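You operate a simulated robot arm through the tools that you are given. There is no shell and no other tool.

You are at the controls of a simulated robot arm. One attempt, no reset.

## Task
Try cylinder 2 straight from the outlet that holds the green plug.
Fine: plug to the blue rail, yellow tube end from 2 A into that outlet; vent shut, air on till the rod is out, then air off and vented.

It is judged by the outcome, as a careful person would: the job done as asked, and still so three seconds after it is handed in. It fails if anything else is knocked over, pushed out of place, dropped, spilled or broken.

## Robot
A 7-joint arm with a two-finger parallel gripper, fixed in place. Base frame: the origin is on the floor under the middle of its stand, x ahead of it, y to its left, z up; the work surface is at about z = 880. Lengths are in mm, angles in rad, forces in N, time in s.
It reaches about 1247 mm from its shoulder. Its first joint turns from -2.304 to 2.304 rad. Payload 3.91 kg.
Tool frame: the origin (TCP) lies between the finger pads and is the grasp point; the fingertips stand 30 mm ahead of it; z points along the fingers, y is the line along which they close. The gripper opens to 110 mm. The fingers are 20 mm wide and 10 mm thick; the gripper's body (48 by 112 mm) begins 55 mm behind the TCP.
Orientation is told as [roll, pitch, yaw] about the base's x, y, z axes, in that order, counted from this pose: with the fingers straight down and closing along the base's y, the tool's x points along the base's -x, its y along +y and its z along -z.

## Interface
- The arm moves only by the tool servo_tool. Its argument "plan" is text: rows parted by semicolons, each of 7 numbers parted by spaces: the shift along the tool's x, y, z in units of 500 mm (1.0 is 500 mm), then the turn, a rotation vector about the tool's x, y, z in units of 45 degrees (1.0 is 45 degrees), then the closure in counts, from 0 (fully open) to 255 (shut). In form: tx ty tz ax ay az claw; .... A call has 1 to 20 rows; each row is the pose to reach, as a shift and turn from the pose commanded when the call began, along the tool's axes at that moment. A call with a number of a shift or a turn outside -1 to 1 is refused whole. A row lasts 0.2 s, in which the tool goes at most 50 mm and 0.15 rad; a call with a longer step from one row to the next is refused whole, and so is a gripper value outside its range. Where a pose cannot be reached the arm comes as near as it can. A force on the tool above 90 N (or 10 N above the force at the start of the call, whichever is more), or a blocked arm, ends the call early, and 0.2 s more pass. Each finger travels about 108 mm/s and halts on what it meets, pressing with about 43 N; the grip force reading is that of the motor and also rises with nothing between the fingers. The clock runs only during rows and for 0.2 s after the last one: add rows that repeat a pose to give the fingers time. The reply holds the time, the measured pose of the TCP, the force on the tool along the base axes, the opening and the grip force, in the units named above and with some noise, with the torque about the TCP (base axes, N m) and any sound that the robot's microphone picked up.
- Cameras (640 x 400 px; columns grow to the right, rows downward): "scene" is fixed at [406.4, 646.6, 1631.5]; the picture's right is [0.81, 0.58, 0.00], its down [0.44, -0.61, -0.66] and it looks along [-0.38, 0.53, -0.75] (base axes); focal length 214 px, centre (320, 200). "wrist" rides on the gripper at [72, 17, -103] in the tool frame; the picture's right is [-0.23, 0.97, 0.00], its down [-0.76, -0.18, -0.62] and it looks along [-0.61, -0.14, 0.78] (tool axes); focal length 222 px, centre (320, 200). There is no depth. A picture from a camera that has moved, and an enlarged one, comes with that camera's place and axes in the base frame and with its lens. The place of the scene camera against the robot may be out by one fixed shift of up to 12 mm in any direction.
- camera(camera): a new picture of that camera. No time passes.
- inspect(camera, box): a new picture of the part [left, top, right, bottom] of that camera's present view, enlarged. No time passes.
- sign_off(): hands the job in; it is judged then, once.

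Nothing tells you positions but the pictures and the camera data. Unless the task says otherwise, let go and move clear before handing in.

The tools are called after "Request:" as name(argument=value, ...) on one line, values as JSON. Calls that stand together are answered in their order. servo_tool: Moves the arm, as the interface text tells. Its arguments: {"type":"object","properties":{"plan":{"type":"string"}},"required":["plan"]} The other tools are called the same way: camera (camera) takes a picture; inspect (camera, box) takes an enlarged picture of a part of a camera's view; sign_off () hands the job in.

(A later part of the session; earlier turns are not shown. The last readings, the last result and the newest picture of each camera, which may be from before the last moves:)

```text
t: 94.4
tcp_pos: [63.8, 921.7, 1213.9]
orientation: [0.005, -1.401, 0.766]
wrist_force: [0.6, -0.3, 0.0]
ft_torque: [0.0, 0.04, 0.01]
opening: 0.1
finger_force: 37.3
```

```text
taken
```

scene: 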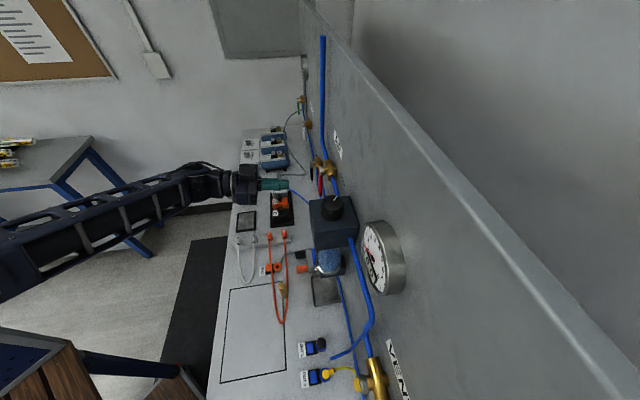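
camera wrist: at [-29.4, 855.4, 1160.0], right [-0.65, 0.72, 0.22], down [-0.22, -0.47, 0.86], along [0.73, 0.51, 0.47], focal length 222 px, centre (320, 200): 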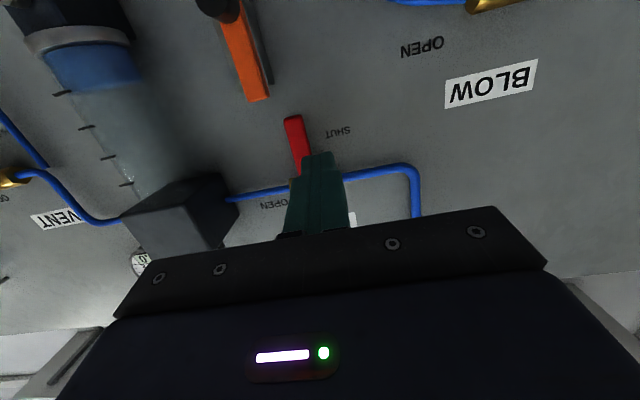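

Positioned in front; I shift 5 mm farther to the side for clearance and advance to lever depth.

Request:
servo_tool(plan="0 0.01 0 0 0 0 255; -0.0112 0.01 0.065 0 0 0 255; -0.0223 0.01 0.13 0 0 0 255; -0.0335 0.01 0.1951 0 0 0 255; -0.0335 0.01 0.1951 0 0 0 255")

Request:
inspect(camera="wrist", box=[220, 60, 440, 200])

Request:
inspect(camera="scene", box=[260, 130, 380, 220])

```text
t: 95.6
tcp_pos: [131.2, 996.0, 1212.4]
orientation: [0.006, -1.399, 0.766]
wrist_force: [-0.6, 0.4, -0.1]
ft_torque: [0.02, -0.01, -0.01]
opening: 0.2
finger_force: 37.8
```

```text
2.86 times, centred on (330, 130) of wrist
camera zoom: at [38.3, 929.3, 1158.0], right [-0.65, 0.72, 0.22], down [-0.22, -0.47, 0.86], along [0.73, 0.51, 0.46], focal length 635 px, centre (291, 400)
```

zoom: 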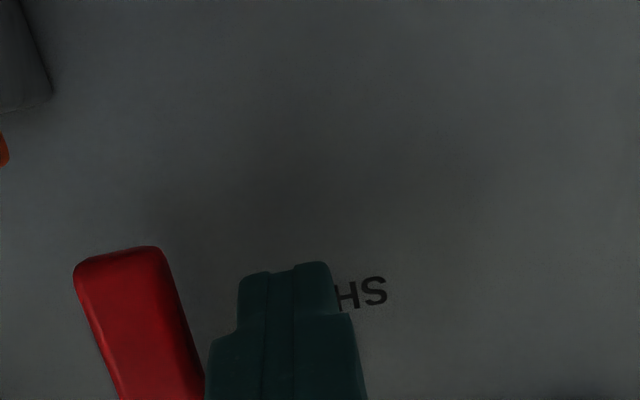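

```text
4.44 times, centred on (320, 175) of scene
camera zoom: at [406.4, 646.6, 1631.5], right [0.81, 0.58, 0.0], down [0.44, -0.61, -0.66], along [-0.38, 0.53, -0.75], focal length 953 px, centre (320, 311)
```

zoom: 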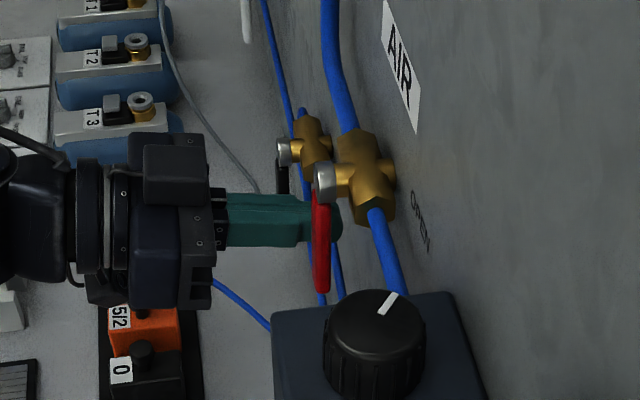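

The scene view shows the fingertips just beyond the red lever with good overlap. I now push the lever along its arc toward OPEN, first half.

Request:
servo_tool(plan="-0.0014 -0.0114 -0.0002 0 0 0 255; -0.0028 -0.0228 -0.0005 0 0 0 255; -0.0007 -0.0365 -0.0001 0 0 0 255; 0.0014 -0.0502 0.0002 0 0 0 255; 0.0012 -0.062 0.0002 0 0 0 255; 0.001 -0.0738 0.0002 0 0 0 255; -0.0009 -0.0844 -0.0001 0 0 0 255; -0.0028 -0.095 -0.0005 0 0 0 255; -0.0064 -0.1052 -0.0011 0 0 0 255; -0.01 -0.1154 -0.0018 0 0 0 255")

Request:
inspect(camera="scene", box=[260, 130, 380, 220])

Request:
inspect(camera="scene", box=[340, 200, 430, 310])

```text
t: 97.8
tcp_pos: [169.4, 956.3, 1219.1]
orientation: [0.007, -1.4, 0.763]
wrist_force: [-0.8, -0.6, -0.7]
ft_torque: [-0.02, -0.04, 0.0]
opening: 0.0
finger_force: 37.8
```

```text
4.44 times, centred on (320, 175) of scene
camera zoom: at [406.4, 646.6, 1631.5], right [0.81, 0.58, 0.0], down [0.44, -0.61, -0.66], along [-0.38, 0.53, -0.75], focal length 953 px, centre (320, 311)
```

zoom: 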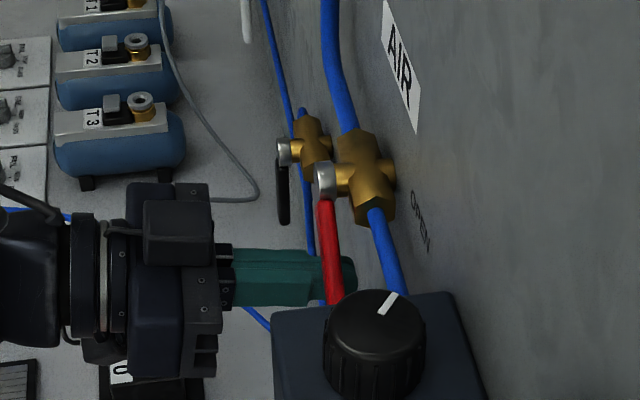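

```text
3.64 times, centred on (385, 255) of scene
camera zoom: at [406.4, 646.6, 1631.5], right [0.81, 0.58, 0.0], down [0.44, -0.61, -0.66], along [-0.38, 0.53, -0.75], focal length 780 px, centre (84, 0)
```

zoom: 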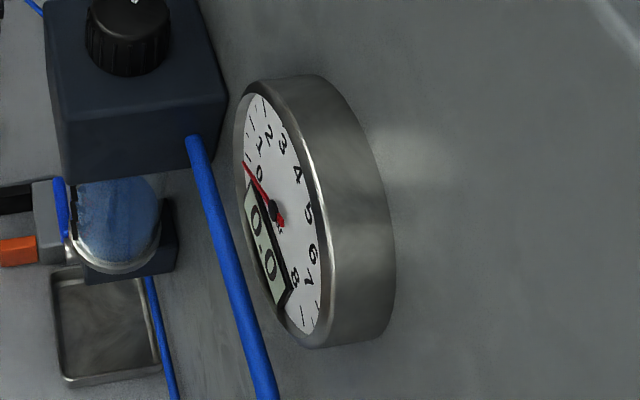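

The lever is about halfway and the gauge still reads 0.0. I complete the arc to OPEN.

Request:
servo_tool(plan="-0.0053 -0.0094 -0.001 0 0 0 255; -0.0106 -0.0188 -0.0019 0 0 0 255; -0.0175 -0.0271 -0.0031 0 0 0 255; -0.0244 -0.0354 -0.0043 0 0 0 255; -0.0327 -0.0423 -0.0057 0 0 0 255; -0.041 -0.0492 -0.0072 0 0 0 255; -0.0502 -0.0546 -0.0088 0 0 0 255; -0.0593 -0.06 -0.0104 0 0 0 255; -0.0704 -0.0637 -0.0123 0 0 0 255; -0.0814 -0.0674 -0.0142 0 0 0 255")

Request:
inspect(camera="scene", box=[260, 130, 380, 220])

Request:
inspect(camera="scene", box=[340, 200, 430, 310])

```text
t: 100.0
tcp_pos: [190.7, 932.0, 1253.3]
orientation: [-0.016, -1.393, 0.788]
wrist_force: [-8.0, -1.5, -39.2]
ft_torque: [-0.39, 0.1, -0.41]
opening: 0.0
finger_force: 37.9
```

```text
4.44 times, centred on (320, 175) of scene
camera zoom: at [406.4, 646.6, 1631.5], right [0.81, 0.58, 0.0], down [0.44, -0.61, -0.66], along [-0.38, 0.53, -0.75], focal length 953 px, centre (320, 311)
```

zoom: 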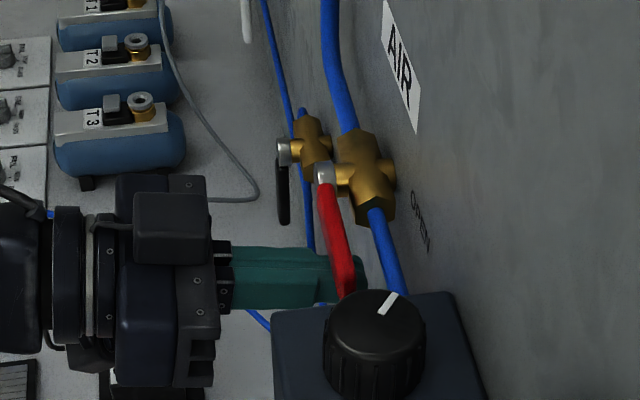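

```text
3.64 times, centred on (385, 255) of scene
camera zoom: at [406.4, 646.6, 1631.5], right [0.81, 0.58, 0.0], down [0.44, -0.61, -0.66], along [-0.38, 0.53, -0.75], focal length 780 px, centre (84, 0)
```

zoom: 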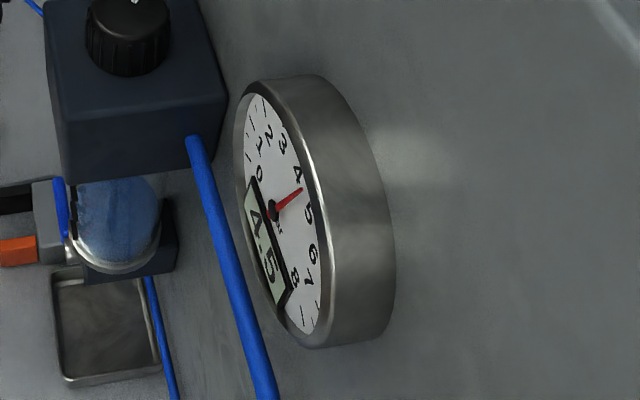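

The gauge reads 4.5 and the AIR lever is at its OPEN stop. I back off from the lever and head to check cylinder 2's rod.

Request:
servo_tool(plan="0.0148 0 0.0026 0 0 0 255; 0.0296 0 0.0052 0 0 0 255; 0.042 0 -0.067 0 0 0 255; 0.0544 0 -0.1393 0 0 0 255; 0.0668 0 -0.2116 0 0 0 255; 0.0668 0 -0.2116 0 0 0 255")

Request:
camera(camera="scene")

```text
t: 101.4
tcp_pos: [112.1, 855.7, 1243.5]
orientation: [0.006, -1.4, 0.763]
wrist_force: [0.8, -0.2, 0.1]
ft_torque: [0.02, 0.03, -0.02]
opening: 0.3
finger_force: 37.7
```

```text
taken
```

scene: 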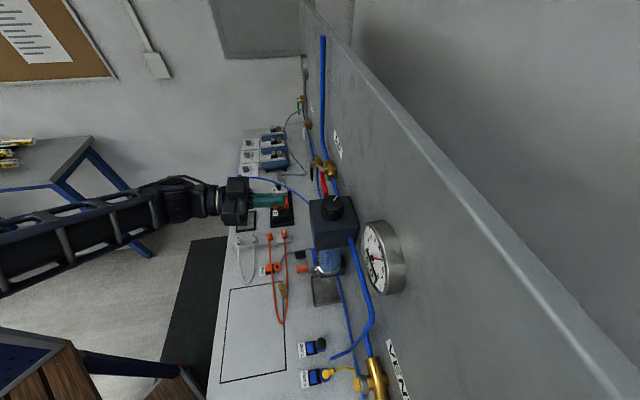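

Request:
servo_tool(plan="-0.02 -0.03 -0.06 0 0.1 0 255; -0.05 -0.08 -0.1 0 0.2 0 255; -0.0978 -0.13 -0.1386 0 0.3 0 255; -0.0978 -0.21 -0.1386 0 0.4 0 255; -0.0978 -0.29 -0.1386 0 0.5 0 255; -0.0978 -0.37 -0.1386 0 0.6 0 255; -0.0978 -0.45 -0.1386 0 0.7 0 255; -0.0978 -0.53 -0.1386 0 0.8 0 255; -0.0978 -0.61 -0.1386 0 0.9 0 255; -0.0978 -0.69 -0.1386 0 1 0 255; -0.0978 -0.77 -0.1386 0 1 0 255; -0.0978 -0.85 -0.1386 0 1 0 255; -0.0978 -0.93 -0.1386 0 1 0 255; -0.0978 -0.96 -0.1386 0 1 0 255; -0.0978 -0.96 -0.1386 0 1 0 255")

Request:
camera(camera="wrist")

```text
t: 104.6
tcp_pos: [404.6, 467.4, 1304.6]
orientation: [0.003, -0.615, 0.771]
wrist_force: [0.9, 0.5, 0.0]
ft_torque: [0.0, 0.01, -0.03]
opening: 0.2
finger_force: 37.5
```

```text
taken
camera wrist: at [309.0, 396.9, 1346.8], right [-0.55, 0.83, 0.13], down [0.31, 0.06, 0.95], along [0.78, 0.56, -0.29], focal length 222 px, centre (320, 200)
```

wrist: 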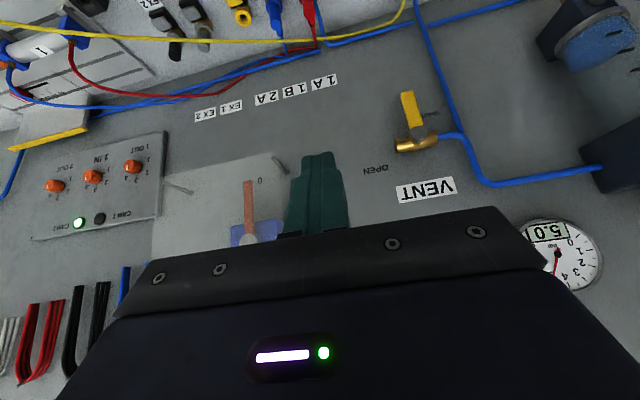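

The gauge shows 5.0 and a green CAM 2 lamp has lit on the wall panel. I go on to look directly at cylinder 2's rod.

Request:
servo_tool(plan="0.0245 -0.078 0.0072 0.0218 0.0728 0.0573 255; 0.049 -0.156 0.0144 0.0436 0.1456 0.1147 255; 0.0735 -0.233 0.0215 0.0653 0.2183 0.172 255; 0.098 -0.311 0.0287 0.0871 0.2911 0.2293 255; 0.1225 -0.389 0.0359 0.1089 0.3639 0.2867 255; 0.147 -0.467 0.0431 0.1307 0.4367 0.344 255; 0.1715 -0.544 0.0502 0.1524 0.5094 0.4013 255; 0.196 -0.622 0.0574 0.1742 0.5822 0.4587 255; 0.2205 -0.7 0.0646 0.196 0.655 0.516 255; 0.2205 -0.7 0.0646 0.196 0.655 0.516 255")

Request:
camera(camera="wrist")

Request:
inspect(camera="wrist", box=[180, 90, 360, 220])

```text
t: 106.8
tcp_pos: [599.3, 168.8, 1211.9]
orientation: [-0.004, -0.092, 0.341]
wrist_force: [0.2, 0.1, 0.2]
ft_torque: [0.0, -0.02, 0.02]
opening: 0.0
finger_force: 37.8
```

```text
taken
camera wrist: at [517.8, 157.7, 1308.1], right [-0.11, 0.99, 0.02], down [0.72, 0.07, 0.69], along [0.69, 0.09, -0.72], focal length 222 px, centre (320, 200)
```

wrist: 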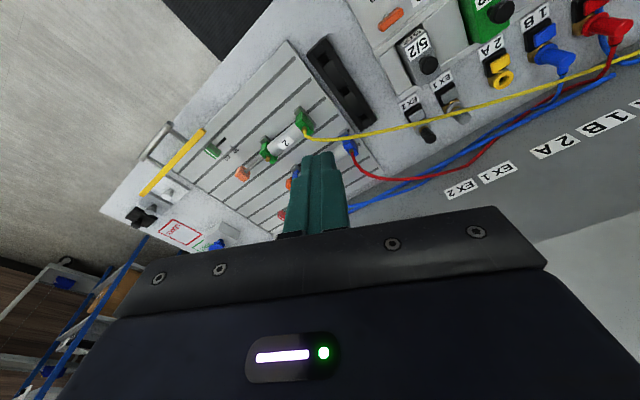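

```text
3.08 times, centred on (270, 155) of wrist
camera zoom: at [517.8, 157.7, 1308.1], right [-0.11, 0.99, 0.02], down [0.72, 0.07, 0.69], along [0.69, 0.09, -0.72], focal length 684 px, centre (474, 338)
```

zoom: 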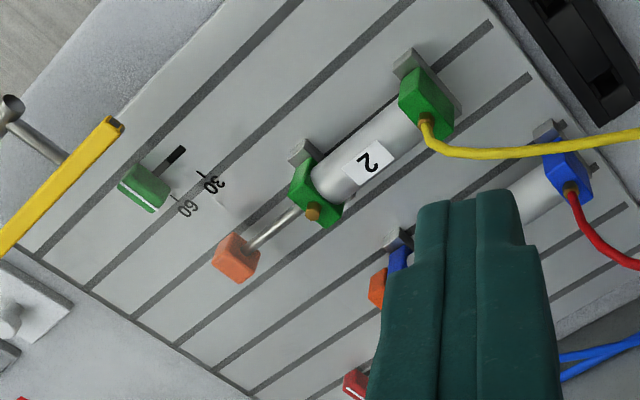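

Cylinder 2's rod has extended. I wait briefly to confirm it has finished moving.

Request:
servo_tool(plan="0 0 0 0 0 0 255; 0 0 0 0 0 0 255; 0 0 0 0 0 0 255; 0 0 0 0 0 0 255; 0 0 0 0 0 0 255; 0 0 0 0 0 0 255; 0 0 0 0 0 0 255; 0 0 0 0 0 0 255; 0 0 0 0 0 0 255; 0 0 0 0 0 0 255")

Request:
inspect(camera="wrist", box=[180, 90, 360, 220])

```text
t: 109.0
tcp_pos: [599.7, 168.7, 1212.2]
orientation: [-0.003, -0.093, 0.344]
wrist_force: [-0.9, 0.1, 0.4]
ft_torque: [-0.01, 0.02, -0.01]
opening: 0.1
finger_force: 37.8
```

```text
3.08 times, centred on (270, 155) of wrist
camera zoom: at [517.8, 157.9, 1308.1], right [-0.11, 0.99, 0.02], down [0.72, 0.07, 0.69], along [0.69, 0.09, -0.72], focal length 684 px, centre (474, 338)
```

zoom: 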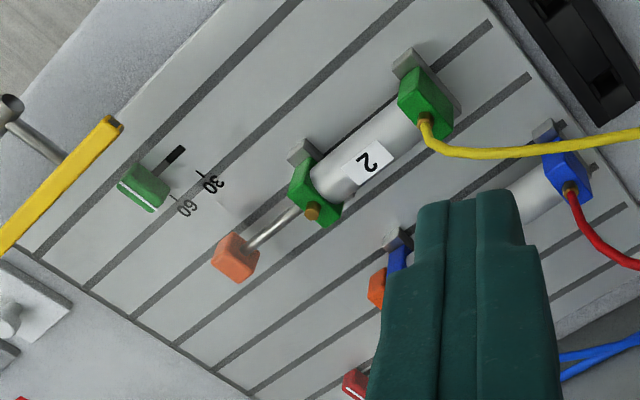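

The rod is fully out and steady. Now I return to the AIR valve to shut it, via the same safe path.

Request:
servo_tool(plan="0.0119 0.0736 -0.0207 -0.0245 -0.082 -0.0645 255; 0.0237 0.1473 -0.0414 -0.049 -0.164 -0.129 255; 0.0356 0.2209 -0.0621 -0.0735 -0.246 -0.1935 255; 0.0474 0.2945 -0.0828 -0.098 -0.328 -0.258 255; 0.0593 0.3681 -0.1034 -0.1225 -0.41 -0.3225 255; 0.0711 0.4418 -0.1241 -0.147 -0.492 -0.387 255; 0.083 0.5154 -0.1448 -0.1715 -0.573 -0.4515 255; 0.0948 0.589 -0.1655 -0.196 -0.655 -0.516 255; 0.0948 0.589 -0.1655 -0.196 -0.655 -0.516 255")

```text
t: 111.0
tcp_pos: [446.2, 427.0, 1290.7]
orientation: [0.002, -0.616, 0.772]
wrist_force: [0.9, -0.2, 0.1]
ft_torque: [-0.03, -0.03, 0.0]
opening: 0.1
finger_force: 38.0
```

Request:
servo_tool(plan="-0.0154 0.06 -0.0218 0 0 0 255; -0.0308 0.14 -0.0435 0 0 0 255; -0.0462 0.22 -0.0653 0 0 0 255; -0.0462 0.3 -0.0653 0 0 0 255; -0.0462 0.38 -0.0653 0 0 0 255; -0.0462 0.46 -0.0653 0 0 0 255; -0.0462 0.54 -0.0653 0 0 0 255; -0.0462 0.62 -0.0653 0 0 0 255; -0.0462 0.7 -0.0653 0 0 0 255; -0.0462 0.78 -0.0653 0 0 0 255; -0.0462 0.86 -0.0653 0 0 0 255; -0.0462 0.96 -0.0653 0 0 0 255; -0.0462 0.96 -0.0653 0 0 0 255")

Request:
camera(camera="wrist")

```text
t: 113.8
tcp_pos: [114.2, 770.4, 1333.1]
orientation: [0.002, -0.615, 0.771]
wrist_force: [0.4, 0.3, 1.1]
ft_torque: [-0.03, 0.01, 0.06]
opening: 0.0
finger_force: 37.8
```

```text
taken
camera wrist: at [17.3, 700.1, 1375.1], right [-0.55, 0.83, 0.13], down [0.31, 0.06, 0.95], along [0.78, 0.56, -0.29], focal length 222 px, centre (320, 200)
```

wrist: 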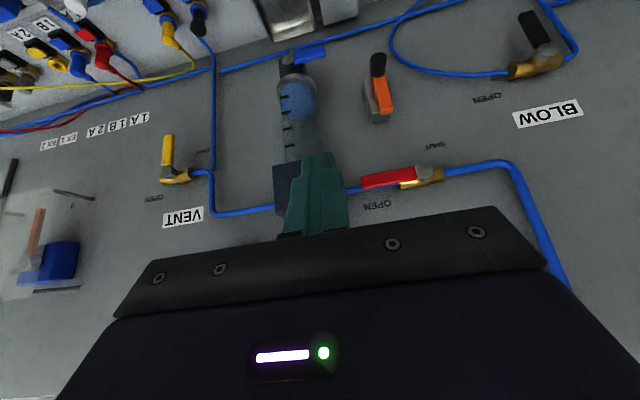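

AIR's red lever is along the pipe (open) and VENT's is down (shut). I turn the fingers nearly level, above the outer end of the red lever.

Request:
servo_tool(plan="-0.0119 0.02 0.0198 0 -0.1667 0 255; -0.0238 0.039 0.0397 0 -0.3333 0 255; -0.0357 0.059 0.0595 0 -0.5 0 255; -0.0476 0.079 0.0793 0 -0.6667 0 255; -0.0595 0.098 0.0992 0 -0.8333 0 255; -0.0714 0.118 0.119 0 -1 0 255; -0.0714 0.118 0.119 0 -1 0 255")

Request:
camera(camera="wrist")

Request:
inspect(camera="scene", box=[260, 130, 380, 220])

```text
t: 115.4
tcp_pos: [117.2, 856.8, 1302.8]
orientation: [0.004, -1.402, 0.766]
wrist_force: [0.0, -0.5, -0.5]
ft_torque: [0.01, 0.05, 0.0]
opening: 0.1
finger_force: 37.2
```

```text
taken
camera wrist: at [25.0, 789.3, 1249.1], right [-0.65, 0.72, 0.22], down [-0.22, -0.47, 0.86], along [0.72, 0.51, 0.47], focal length 222 px, centre (320, 200)
```

wrist: 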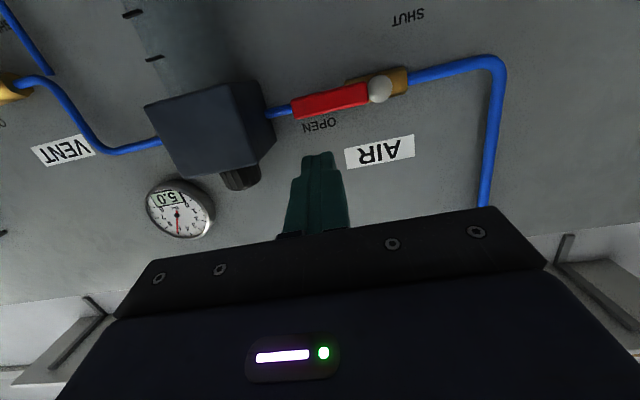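

```text
4.44 times, centred on (320, 175) of scene
camera zoom: at [406.4, 646.6, 1631.5], right [0.81, 0.58, 0.0], down [0.44, -0.61, -0.66], along [-0.38, 0.53, -0.75], focal length 953 px, centre (320, 311)
```

zoom: 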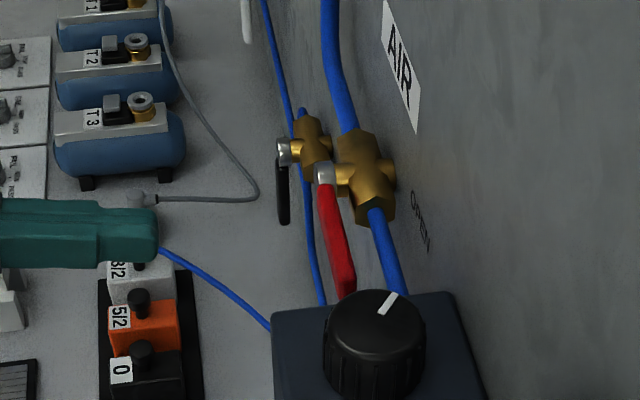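

Clearances to the regulator (front at n' ≈ 778, side at u' ≈ 464) are fine. I advance to lever depth above the red lever.

Request:
servo_tool(plan="-0.0116 0 0.0683 0 0 0 255; -0.0233 0 0.1367 0 0 0 255; -0.0349 0 0.205 0 0 0 255; -0.0349 0 0.205 0 0 0 255")

Request:
inspect(camera="scene", box=[260, 130, 380, 220])

Request:
inspect(camera="wrist", box=[220, 60, 440, 200])

```text
t: 116.4
tcp_pos: [192.9, 931.0, 1304.5]
orientation: [0.007, -1.398, 0.767]
wrist_force: [0.6, 0.2, 0.5]
ft_torque: [-0.02, -0.02, -0.01]
opening: 0.1
finger_force: 38.2
```

```text
4.44 times, centred on (320, 175) of scene
camera zoom: at [406.4, 646.6, 1631.5], right [0.81, 0.58, 0.0], down [0.44, -0.61, -0.66], along [-0.38, 0.53, -0.75], focal length 953 px, centre (320, 311)
```

zoom: 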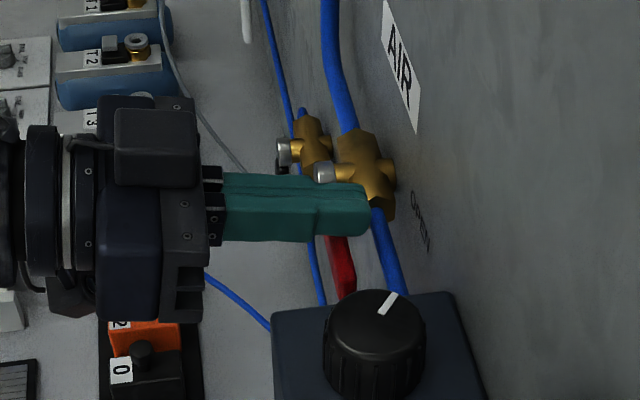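

```text
2.86 times, centred on (330, 130) of wrist
camera zoom: at [99.2, 863.2, 1250.8], right [-0.65, 0.72, 0.22], down [-0.22, -0.47, 0.86], along [0.73, 0.51, 0.46], focal length 635 px, centre (291, 400)
```

zoom: 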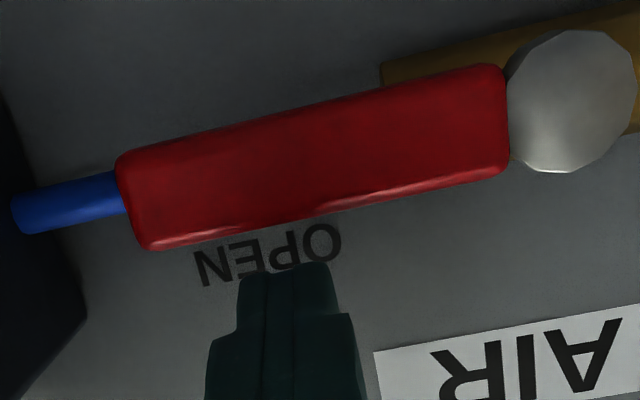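

The rod-like closed fingers sit just above the red lever's middle. I push it down along the arc to SHUT.

Request:
servo_tool(plan="0.0126 -0.0008 0.0022 0 0 0 255; 0.0252 -0.0016 0.0044 0 0 0 255; 0.0375 -0.0035 0.0066 0 0 0 255; 0.0498 -0.0054 0.0087 0 0 0 255; 0.0603 -0.0054 0.0105 0 0 0 255; 0.0707 -0.0054 0.0123 0 0 0 255; 0.0811 -0.0036 0.0142 0 0 0 255; 0.0914 -0.0018 0.016 0 0 0 255; 0.1014 0.0018 0.0177 0 0 0 255; 0.1113 0.0054 0.0194 0 0 0 255; 0.1204 0.0107 0.021 0 0 0 255; 0.1294 0.016 0.0226 0 0 0 255; 0.1375 0.0228 0.024 0 0 0 255; 0.1456 0.0296 0.0254 0 0 0 255; 0.1523 0.0378 0.0266 0 0 0 255; 0.159 0.046 0.0278 0 0 0 255; 0.1643 0.0552 0.0287 0 0 0 255; 0.1696 0.0644 0.0296 0 0 0 255; 0.1733 0.0754 0.0302 0 0 0 255; 0.1769 0.0864 0.0309 0 0 0 255")

Request:
inspect(camera="scene", box=[260, 130, 380, 220])

Request:
inspect(camera="wrist", box=[220, 60, 440, 200])

Request:
inspect(camera="scene", box=[340, 200, 430, 310])

```text
t: 120.6
tcp_pos: [163.7, 959.6, 1214.9]
orientation: [0.008, -1.402, 0.758]
wrist_force: [12.2, -45.4, 0.2]
ft_torque: [0.33, 0.12, -0.21]
opening: 0.1
finger_force: 37.5
```

```text
4.44 times, centred on (320, 175) of scene
camera zoom: at [406.4, 646.6, 1631.5], right [0.81, 0.58, 0.0], down [0.44, -0.61, -0.66], along [-0.38, 0.53, -0.75], focal length 953 px, centre (320, 311)
```

zoom: 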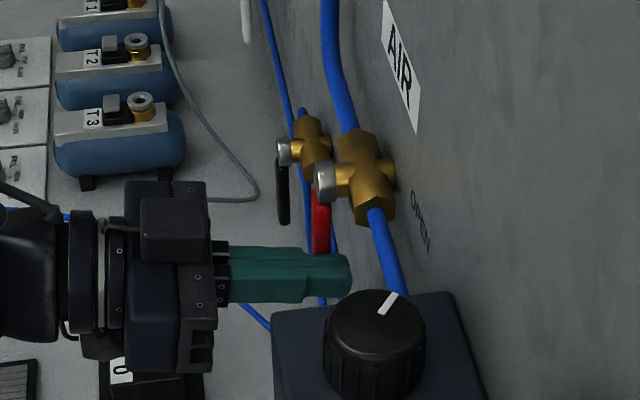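

```text
2.86 times, centred on (330, 130) of wrist
camera zoom: at [70.5, 892.8, 1160.3], right [-0.65, 0.73, 0.23], down [-0.23, -0.47, 0.86], along [0.73, 0.5, 0.47], focal length 635 px, centre (291, 400)
```

zoom: 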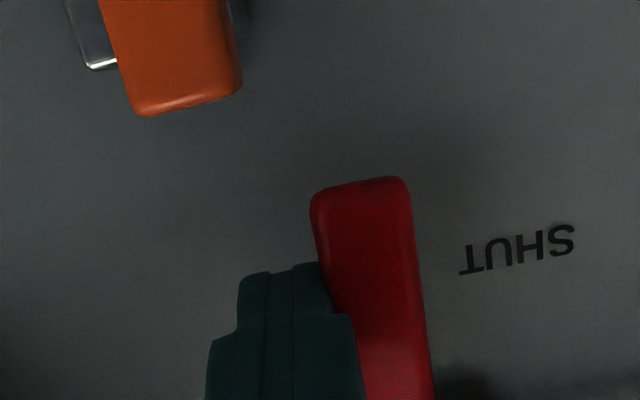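

```text
3.64 times, centred on (385, 255) of scene
camera zoom: at [406.4, 646.6, 1631.5], right [0.81, 0.58, 0.0], down [0.44, -0.61, -0.66], along [-0.38, 0.53, -0.75], focal length 780 px, centre (84, 0)
```

zoom: 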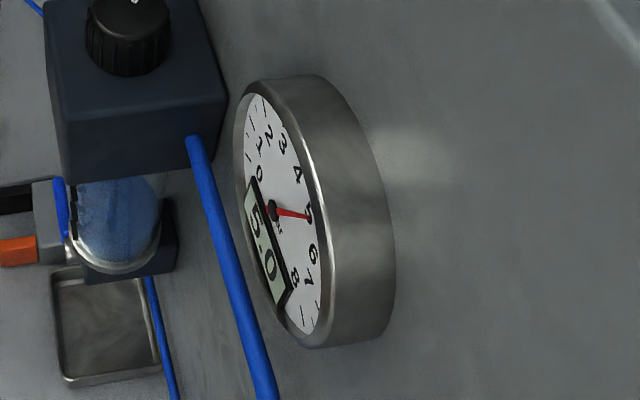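

AIR is shut against its stop; the gauge holds 5.0 trapped. I back off and move to the VENT lever.

Request:
servo_tool(plan="0 -0.015 0 0 0 0 255; 0 -0.035 0 0 0 0 255; 0.0123 -0.035 -0.0723 0 0 0 255; 0.0247 -0.035 -0.1447 0 0 0 255; 0.037 -0.035 -0.217 0 0 0 255; 0.037 -0.035 -0.217 0 0 0 255")

Request:
camera(camera="wrist")

Request:
inspect(camera="scene", box=[260, 130, 380, 220])

```text
t: 122.0
tcp_pos: [92.9, 871.7, 1215.8]
orientation: [0.007, -1.4, 0.763]
wrist_force: [0.2, 0.6, -0.8]
ft_torque: [-0.02, -0.04, 0.01]
opening: 0.0
finger_force: 37.4
```

```text
taken
camera wrist: at [-0.7, 803.8, 1161.9], right [-0.65, 0.72, 0.23], down [-0.22, -0.47, 0.86], along [0.73, 0.51, 0.46], focal length 222 px, centre (320, 200)
```

wrist: 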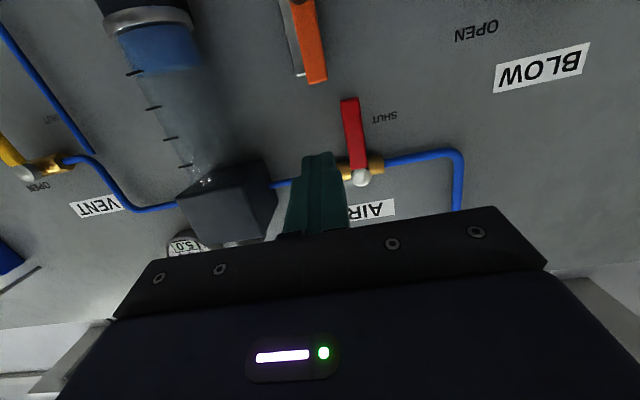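

```text
4.44 times, centred on (320, 175) of scene
camera zoom: at [406.4, 646.6, 1631.5], right [0.81, 0.58, 0.0], down [0.44, -0.61, -0.66], along [-0.38, 0.53, -0.75], focal length 953 px, centre (320, 311)
```

zoom: 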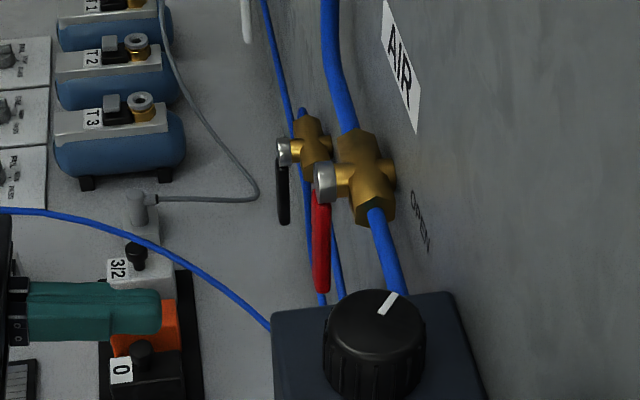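

AIR lever is down at SHUT. I slide along to the VENT lever, staying well clear of the regulator, to its far side.

Request:
servo_tool(plan="0.0068 -0.04 -0.0394 0 0 0 255; 0.0068 -0.12 -0.0394 0 0 0 255; 0.0068 -0.2 -0.0394 0 0 0 255; 0.0068 -0.28 -0.0394 0 0 0 255; 0.0068 -0.36 -0.0394 0 0 0 255; 0.0068 -0.44 -0.0394 0 0 0 255; 0.0068 -0.52 -0.0394 0 0 0 255; 0.04 -0.58 -0.02 0 0 0 255; 0.1 -0.63 0.01 0 0 0 255; 0.15 -0.67 0.03 0 0 0 255; 0.1768 -0.692 0.0568 0 0 0 255; 0.1768 -0.692 0.0568 0 0 0 255")

Request:
camera(camera="wrist")

Request:
inspect(camera="scene", box=[290, 310, 430, 400])

```text
t: 124.6
tcp_pos: [342.4, 634.5, 1120.9]
orientation: [0.009, -1.399, 0.766]
wrist_force: [-0.6, -0.3, 0.3]
ft_torque: [0.01, 0.0, -0.01]
opening: 0.2
finger_force: 38.2
```

```text
taken
camera wrist: at [249.2, 568.0, 1066.8], right [-0.65, 0.72, 0.23], down [-0.22, -0.47, 0.86], along [0.73, 0.51, 0.46], focal length 222 px, centre (320, 200)
```

wrist: 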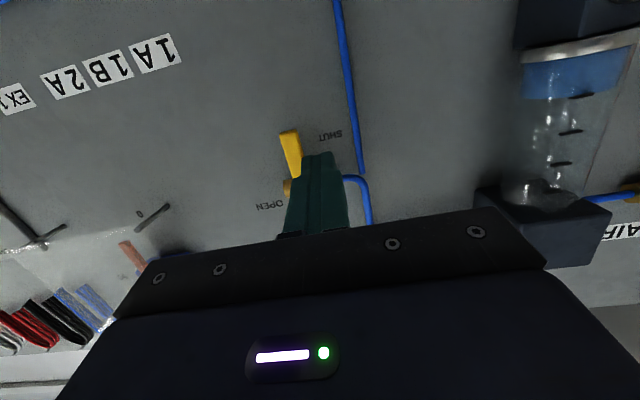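

```text
4.44 times, centred on (360, 355) of scene
camera zoom: at [406.4, 646.6, 1631.5], right [0.81, 0.58, 0.0], down [0.44, -0.61, -0.66], along [-0.38, 0.53, -0.75], focal length 953 px, centre (142, -489)
```

zoom: 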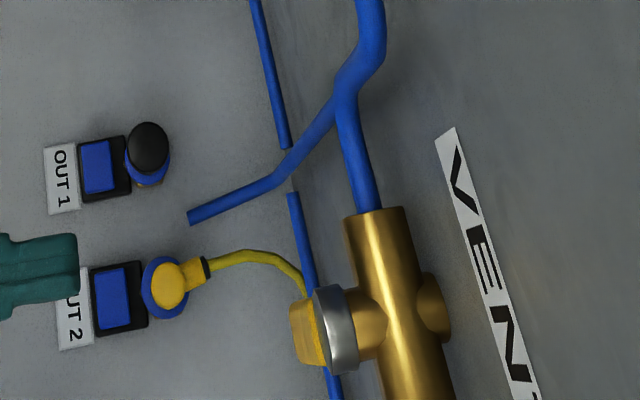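

The fingers are on the far side of the yellow lever with ~20 mm to the blue tube. I advance to lever depth.

Request:
servo_tool(plan="-0.0113 0 0.0657 0 0 0 255; -0.0227 0 0.1313 0 0 0 255; -0.034 0 0.197 0 0 0 255; -0.034 0 0.197 0 0 0 255")

Request:
inspect(camera="wrist", box=[220, 60, 440, 200])

Request:
inspect(camera="scene", box=[290, 310, 430, 400])

```text
t: 125.6
tcp_pos: [414.9, 703.4, 1122.0]
orientation: [0.006, -1.401, 0.767]
wrist_force: [-0.6, -0.6, -0.1]
ft_torque: [-0.02, 0.02, -0.02]
opening: 0.1
finger_force: 38.3
```

```text
2.86 times, centred on (330, 130) of wrist
camera zoom: at [322.4, 637.2, 1068.3], right [-0.65, 0.72, 0.22], down [-0.22, -0.47, 0.86], along [0.73, 0.51, 0.46], focal length 635 px, centre (291, 400)
```

zoom: 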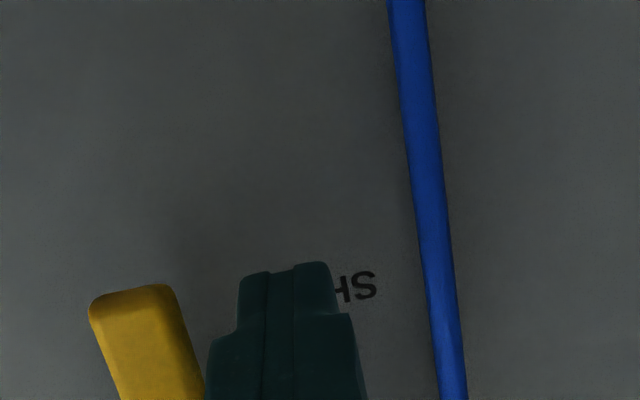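

```text
4.44 times, centred on (360, 355) of scene
camera zoom: at [406.4, 646.6, 1631.5], right [0.81, 0.58, 0.0], down [0.44, -0.61, -0.66], along [-0.38, 0.53, -0.75], focal length 953 px, centre (142, -489)
```

zoom: 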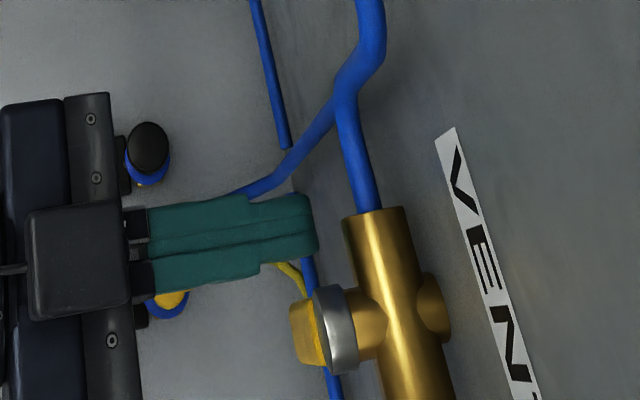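

In position beside the yellow lever. I push it along its arc back to OPEN to vent.

Request:
servo_tool(plan="-0.0015 -0.0139 0 0 0 0 255; -0.003 -0.0278 -0.0005 0 0 0 255; -0.0009 -0.0415 -0.0002 0 0 0 255; 0.0012 -0.0552 0.0002 0 0 0 255; 0.001 -0.067 0.0001 0 0 0 255; 0.0008 -0.0788 0.0001 0 0 0 255; -0.0011 -0.0894 -0.0002 0 0 0 255; -0.003 -0.1 -0.0005 0 0 0 255; -0.0066 -0.1102 -0.0012 0 0 0 255; -0.0102 -0.1204 -0.0018 0 0 0 255; -0.0156 -0.1298 -0.0027 0 0 0 255; -0.0209 -0.1392 -0.0036 0 0 0 255; -0.0278 -0.1475 -0.0048 0 0 0 255; -0.0347 -0.1558 -0.006 0 0 0 255; -0.043 -0.1627 -0.0074 0 0 0 255; -0.0512 -0.1696 -0.0088 0 0 0 255; -0.0604 -0.175 -0.0104 0 0 0 255; -0.0695 -0.1804 -0.012 0 0 0 255; -0.0806 -0.1841 -0.0139 0 0 0 255; -0.0916 -0.1878 -0.0158 0 0 0 255")

Request:
inspect(camera="wrist", box=[220, 60, 440, 200])

Request:
inspect(camera="scene", box=[340, 200, 430, 310])

Request:
inspect(camera="scene", box=[290, 310, 430, 400])

```text
t: 129.8
tcp_pos: [480.6, 635.4, 1164.7]
orientation: [-0.002, -1.391, 0.776]
wrist_force: [-14.8, 3.5, -40.3]
ft_torque: [-0.54, 0.21, -0.24]
opening: 0.0
finger_force: 37.9
```

```text
2.86 times, centred on (330, 130) of wrist
camera zoom: at [387.7, 567.7, 1110.5], right [-0.65, 0.72, 0.22], down [-0.22, -0.46, 0.86], along [0.73, 0.51, 0.46], focal length 635 px, centre (291, 400)
```

zoom: 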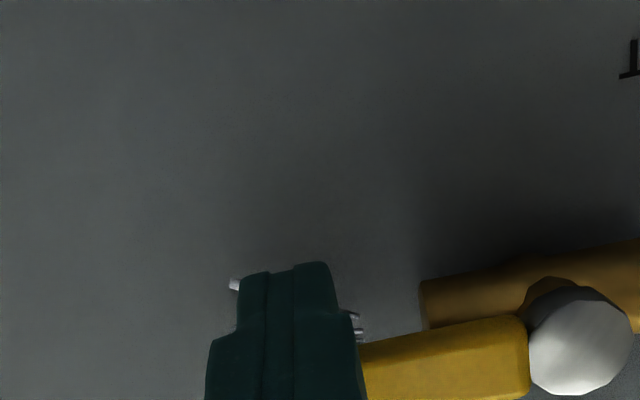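

```text
3.64 times, centred on (385, 255) of scene
camera zoom: at [406.4, 646.6, 1631.5], right [0.81, 0.58, 0.0], down [0.44, -0.61, -0.66], along [-0.38, 0.53, -0.75], focal length 780 px, centre (84, 0)
```

zoom: 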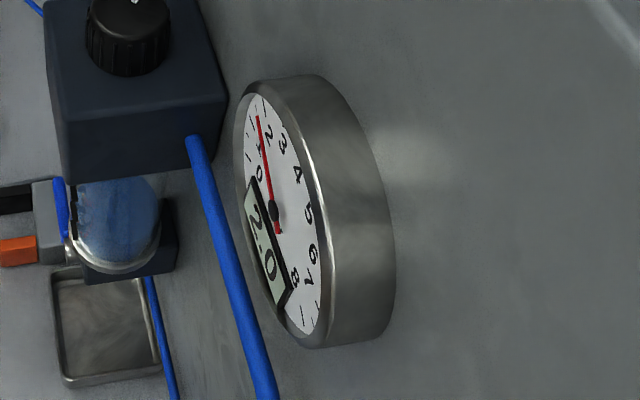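

```text
4.44 times, centred on (360, 355) of scene
camera zoom: at [406.4, 646.6, 1631.5], right [0.81, 0.58, 0.0], down [0.44, -0.61, -0.66], along [-0.38, 0.53, -0.75], focal length 953 px, centre (142, -489)
```

zoom: 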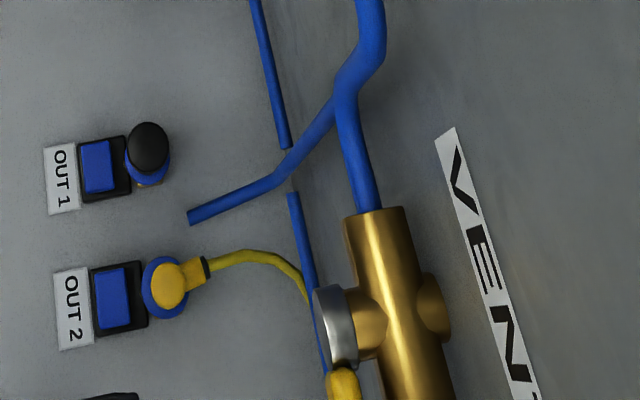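

The gauge is dropping (2.0), so venting works and the lever is at OPEN. I drop clear of the lever, retreat from the wall, and let the pressure fall to zero.

Request:
servo_tool(plan="0.0118 0 0.002 0 0 0 255; 0.0236 0 0.004 0 0 0 255; 0.0372 0 -0.075 0 0 0 255; 0.0508 0 -0.154 0 0 0 255; 0.0644 0 -0.2325 0 0 0 255; 0.0644 0 -0.2325 0 0 0 255; 0.0644 0 -0.2325 0 0 0 255; 0.0644 0 -0.2325 0 0 0 255")

Request:
camera(camera="wrist")

Request:
inspect(camera="scene", box=[340, 200, 430, 310])

```text
t: 131.6
tcp_pos: [394.2, 551.8, 1155.5]
orientation: [0.007, -1.398, 0.764]
wrist_force: [-0.1, -0.5, -0.2]
ft_torque: [0.0, 0.01, -0.01]
opening: 0.0
finger_force: 37.9
```

```text
taken
camera wrist: at [302.2, 485.3, 1102.1], right [-0.65, 0.72, 0.23], down [-0.22, -0.47, 0.86], along [0.73, 0.51, 0.46], focal length 222 px, centre (320, 200)
```

wrist: 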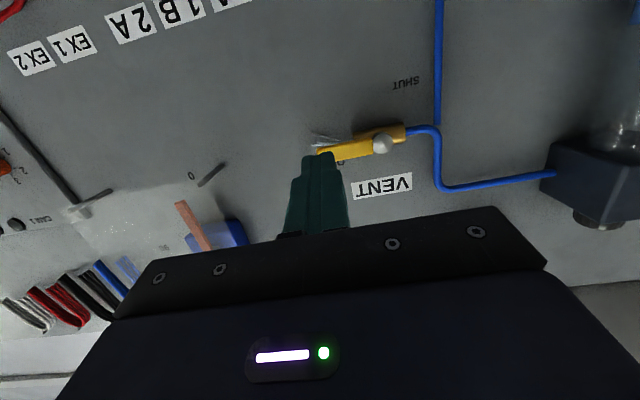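

```text
3.64 times, centred on (385, 255) of scene
camera zoom: at [406.4, 646.6, 1631.5], right [0.81, 0.58, 0.0], down [0.44, -0.61, -0.66], along [-0.38, 0.53, -0.75], focal length 780 px, centre (84, 0)
```

zoom: 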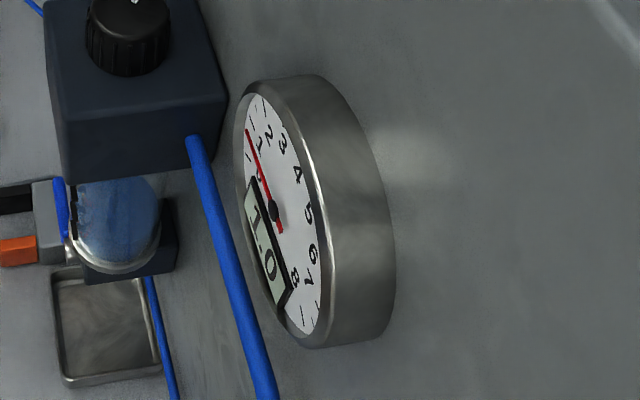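

The pressure is down to 1.0 and falling. I move away and do a final check of cylinder 2, the rail and the levers.

Request:
servo_tool(plan="-0.016 -0.05 -0.03 0 0.16 0 255; -0.033 -0.1 -0.06 0 0.33 0 255; -0.049 -0.15 -0.09 0 0.5 0 255; -0.065 -0.2 -0.115 0 0.66 0 255; -0.081 -0.24 -0.13 0 0.83 0 255; -0.0976 -0.26 -0.139 0 1 0 255; -0.0976 -0.26 -0.139 0 1 0 255; -0.0976 -0.26 -0.139 0 1 0 255; -0.0976 -0.26 -0.139 0 1 0 255; -0.0976 -0.26 -0.139 0 1 0 255")

Request:
camera(camera="wrist")

Request:
inspect(camera="scene", box=[340, 200, 430, 310])

```text
t: 133.8
tcp_pos: [446.3, 416.8, 1217.8]
orientation: [0.003, -0.615, 0.771]
wrist_force: [0.2, 0.4, -0.7]
ft_torque: [0.0, -0.02, -0.02]
opening: 0.1
finger_force: 37.7
```

```text
taken
camera wrist: at [349.3, 345.6, 1259.0], right [-0.55, 0.83, 0.13], down [0.31, 0.06, 0.95], along [0.78, 0.56, -0.29], focal length 222 px, centre (320, 200)
```

wrist: 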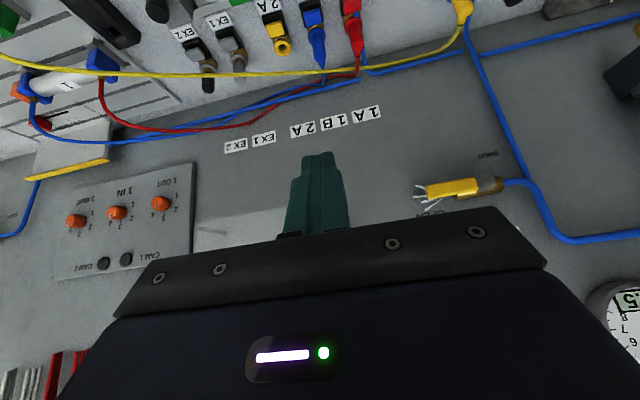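

```text
3.64 times, centred on (385, 255) of scene
camera zoom: at [406.4, 646.6, 1631.5], right [0.81, 0.58, 0.0], down [0.44, -0.61, -0.66], along [-0.38, 0.53, -0.75], focal length 780 px, centre (84, 0)
```

zoom: 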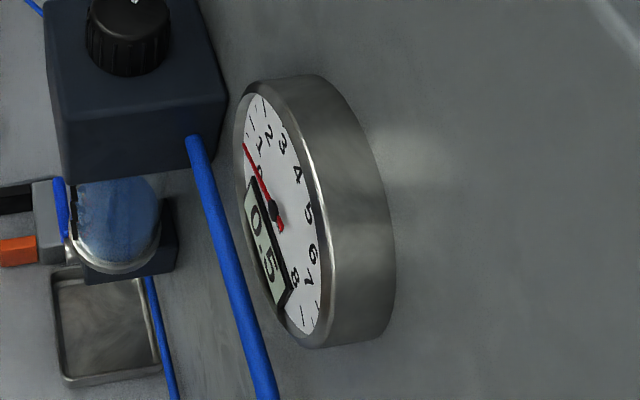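

Air is visibly jetting from the vent, pressure 0.5 and the CAM 2 lamp is off. I go to the cylinder view while it finishes venting.

Request:
servo_tool(plan="0.0127 -0.0723 -0.0126 0.0245 0.0819 0.0645 255; 0.0254 -0.1445 -0.0251 0.049 0.1638 0.129 255; 0.038 -0.2168 -0.0377 0.0735 0.2456 0.1935 255; 0.0507 -0.289 -0.0503 0.098 0.3275 0.258 255; 0.0634 -0.3613 -0.0628 0.1225 0.4094 0.3225 255; 0.0761 -0.4335 -0.0754 0.147 0.4913 0.387 255; 0.0887 -0.5058 -0.0879 0.1715 0.5731 0.4515 255; 0.0904 -0.577 -0.1005 0.196 0.655 0.516 255; 0.0904 -0.577 -0.1005 0.196 0.655 0.516 200; 0.0904 -0.577 -0.1005 0.196 0.655 0.516 150; 0.0904 -0.577 -0.1005 0.196 0.655 0.516 128; 0.0904 -0.577 -0.1005 0.196 0.655 0.516 128; 0.0904 -0.577 -0.1005 0.196 0.655 0.516 128")

Request:
camera(camera="wrist")

Request:
inspect(camera="wrist", box=[180, 90, 360, 220])

Request:
inspect(camera="scene", box=[340, 200, 430, 310])

```text
t: 136.6
tcp_pos: [598.5, 162.0, 1229.3]
orientation: [-0.003, -0.093, 0.343]
wrist_force: [-0.2, 0.0, -0.3]
ft_torque: [0.03, 0.03, -0.02]
opening: 54.7
finger_force: 0.1
```

```text
taken
camera wrist: at [516.9, 151.4, 1324.2], right [-0.11, 0.99, 0.02], down [0.72, 0.07, 0.69], along [0.69, 0.09, -0.72], focal length 222 px, centre (320, 200)
```

wrist: 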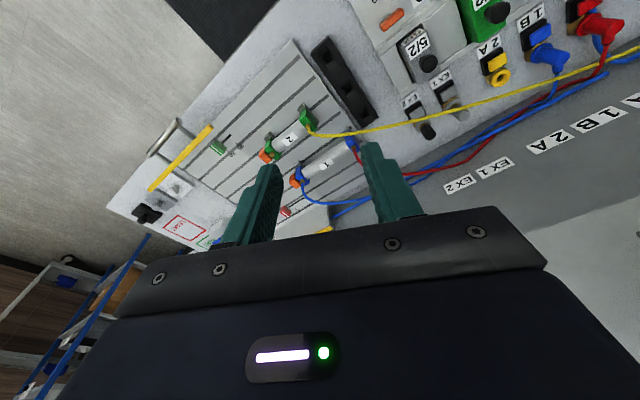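

```text
3.08 times, centred on (270, 155) of wrist
camera zoom: at [516.9, 151.4, 1324.2], right [-0.11, 0.99, 0.02], down [0.72, 0.07, 0.69], along [0.69, 0.09, -0.72], focal length 684 px, centre (474, 338)
```

zoom: 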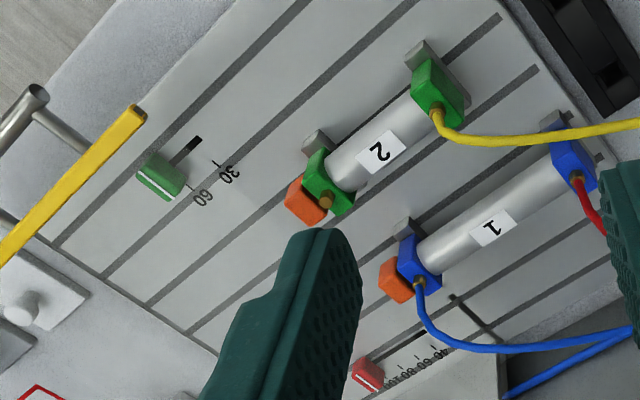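

```text
3.64 times, centred on (385, 255) of scene
camera zoom: at [406.4, 646.6, 1631.5], right [0.81, 0.58, 0.0], down [0.44, -0.61, -0.66], along [-0.38, 0.53, -0.75], focal length 780 px, centre (84, 0)
```

zoom: 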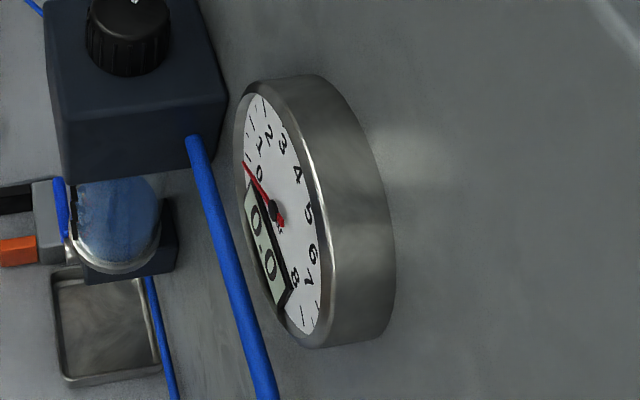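

Cylinder 2's rod has sprung back after venting and the gauge reads 0.0. I take a last look at the rail and OUT 2 from a safe height.

Request:
servo_tool(plan="0.0308 0.0698 0 -0.005 0 -0.0545 128; 0.0616 0.1396 0 -0.01 0 -0.109 128; 0.0924 0.2094 0 -0.015 0 -0.1635 128; 0.1232 0.2792 0 -0.02 0 -0.218 128; 0.154 0.349 0.01 -0.026 0 -0.2725 128; 0.1848 0.4188 0.02 -0.031 0 -0.327 128; 0.2156 0.4886 0.035 -0.036 0 -0.3815 128; 0.2464 0.5584 0.05 -0.041 0 -0.436 128; 0.2772 0.6282 0.06 -0.046 0 -0.4905 128; 0.308 0.698 0.0696 -0.051 0 -0.545 128; 0.308 0.698 0.0696 -0.051 0 -0.545 128")

Request:
camera(camera="wrist")

Request:
camera(camera="scene")

```text
t: 139.0
tcp_pos: [337.4, 441.6, 1179.3]
orientation: [-0.001, -0.09, 0.774]
wrist_force: [0.2, -0.7, 0.7]
ft_torque: [-0.02, -0.03, 0.01]
opening: 54.7
finger_force: 0.1
```

```text
taken
camera wrist: at [268.3, 397.9, 1274.8], right [-0.52, 0.86, 0.02], down [0.63, 0.36, 0.69], along [0.58, 0.37, -0.72], focal length 222 px, centre (320, 200)
```

wrist: 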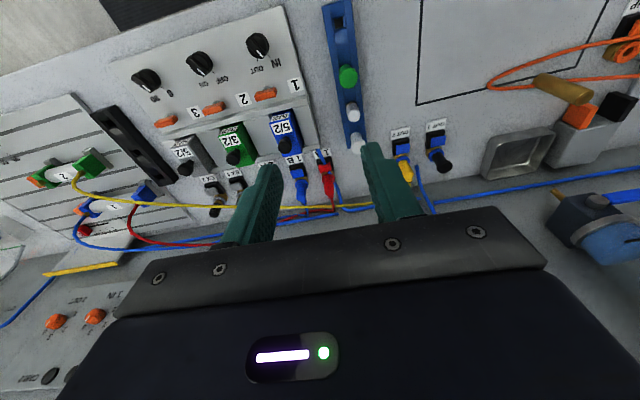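

```text
taken
```

scene: 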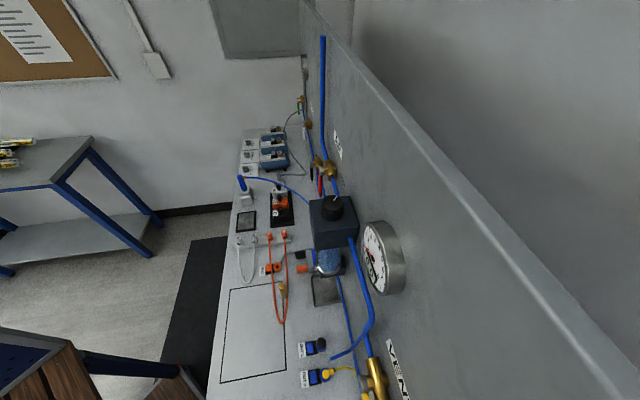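

Request:
inspect(camera="wrist", box=[300, 20, 460, 200])

Request:
inspect(camera="scene", box=[280, 140, 420, 300])

Request:
inspect(camera="scene", box=[290, 310, 430, 400])

```text
2.22 times, centred on (380, 110) of wrist
camera zoom: at [268.3, 397.9, 1274.8], right [-0.52, 0.86, 0.02], down [0.63, 0.36, 0.69], along [0.58, 0.37, -0.72], focal length 494 px, centre (187, 400)
```

zoom: 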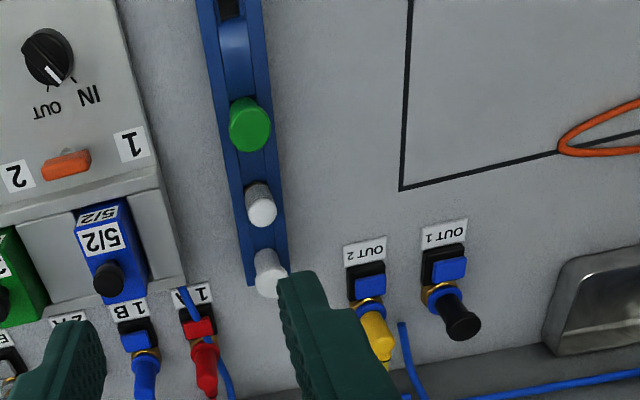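

```text
2.50 times, centred on (350, 220) of scene
camera zoom: at [406.4, 646.6, 1631.5], right [0.81, 0.58, 0.0], down [0.44, -0.61, -0.66], along [-0.38, 0.53, -0.75], focal length 536 px, centre (245, 150)
```

zoom: 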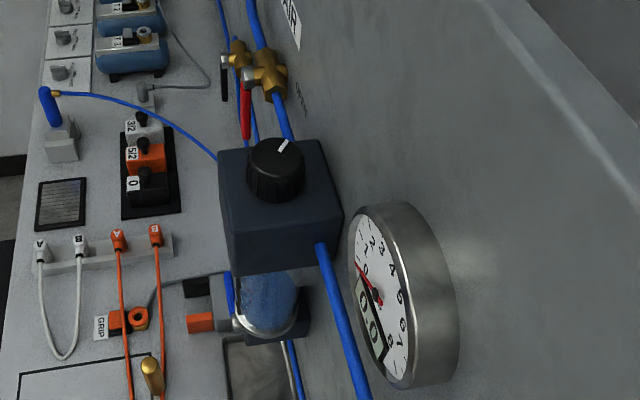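

```text
4.44 times, centred on (360, 355) of scene
camera zoom: at [406.4, 646.6, 1631.5], right [0.81, 0.58, 0.0], down [0.44, -0.61, -0.66], along [-0.38, 0.53, -0.75], focal length 953 px, centre (142, -489)
```

zoom: 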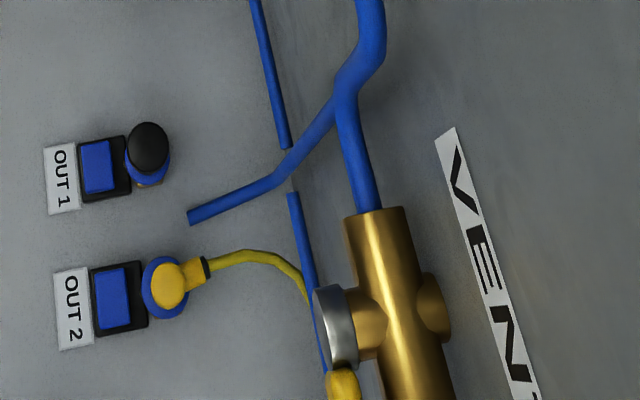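

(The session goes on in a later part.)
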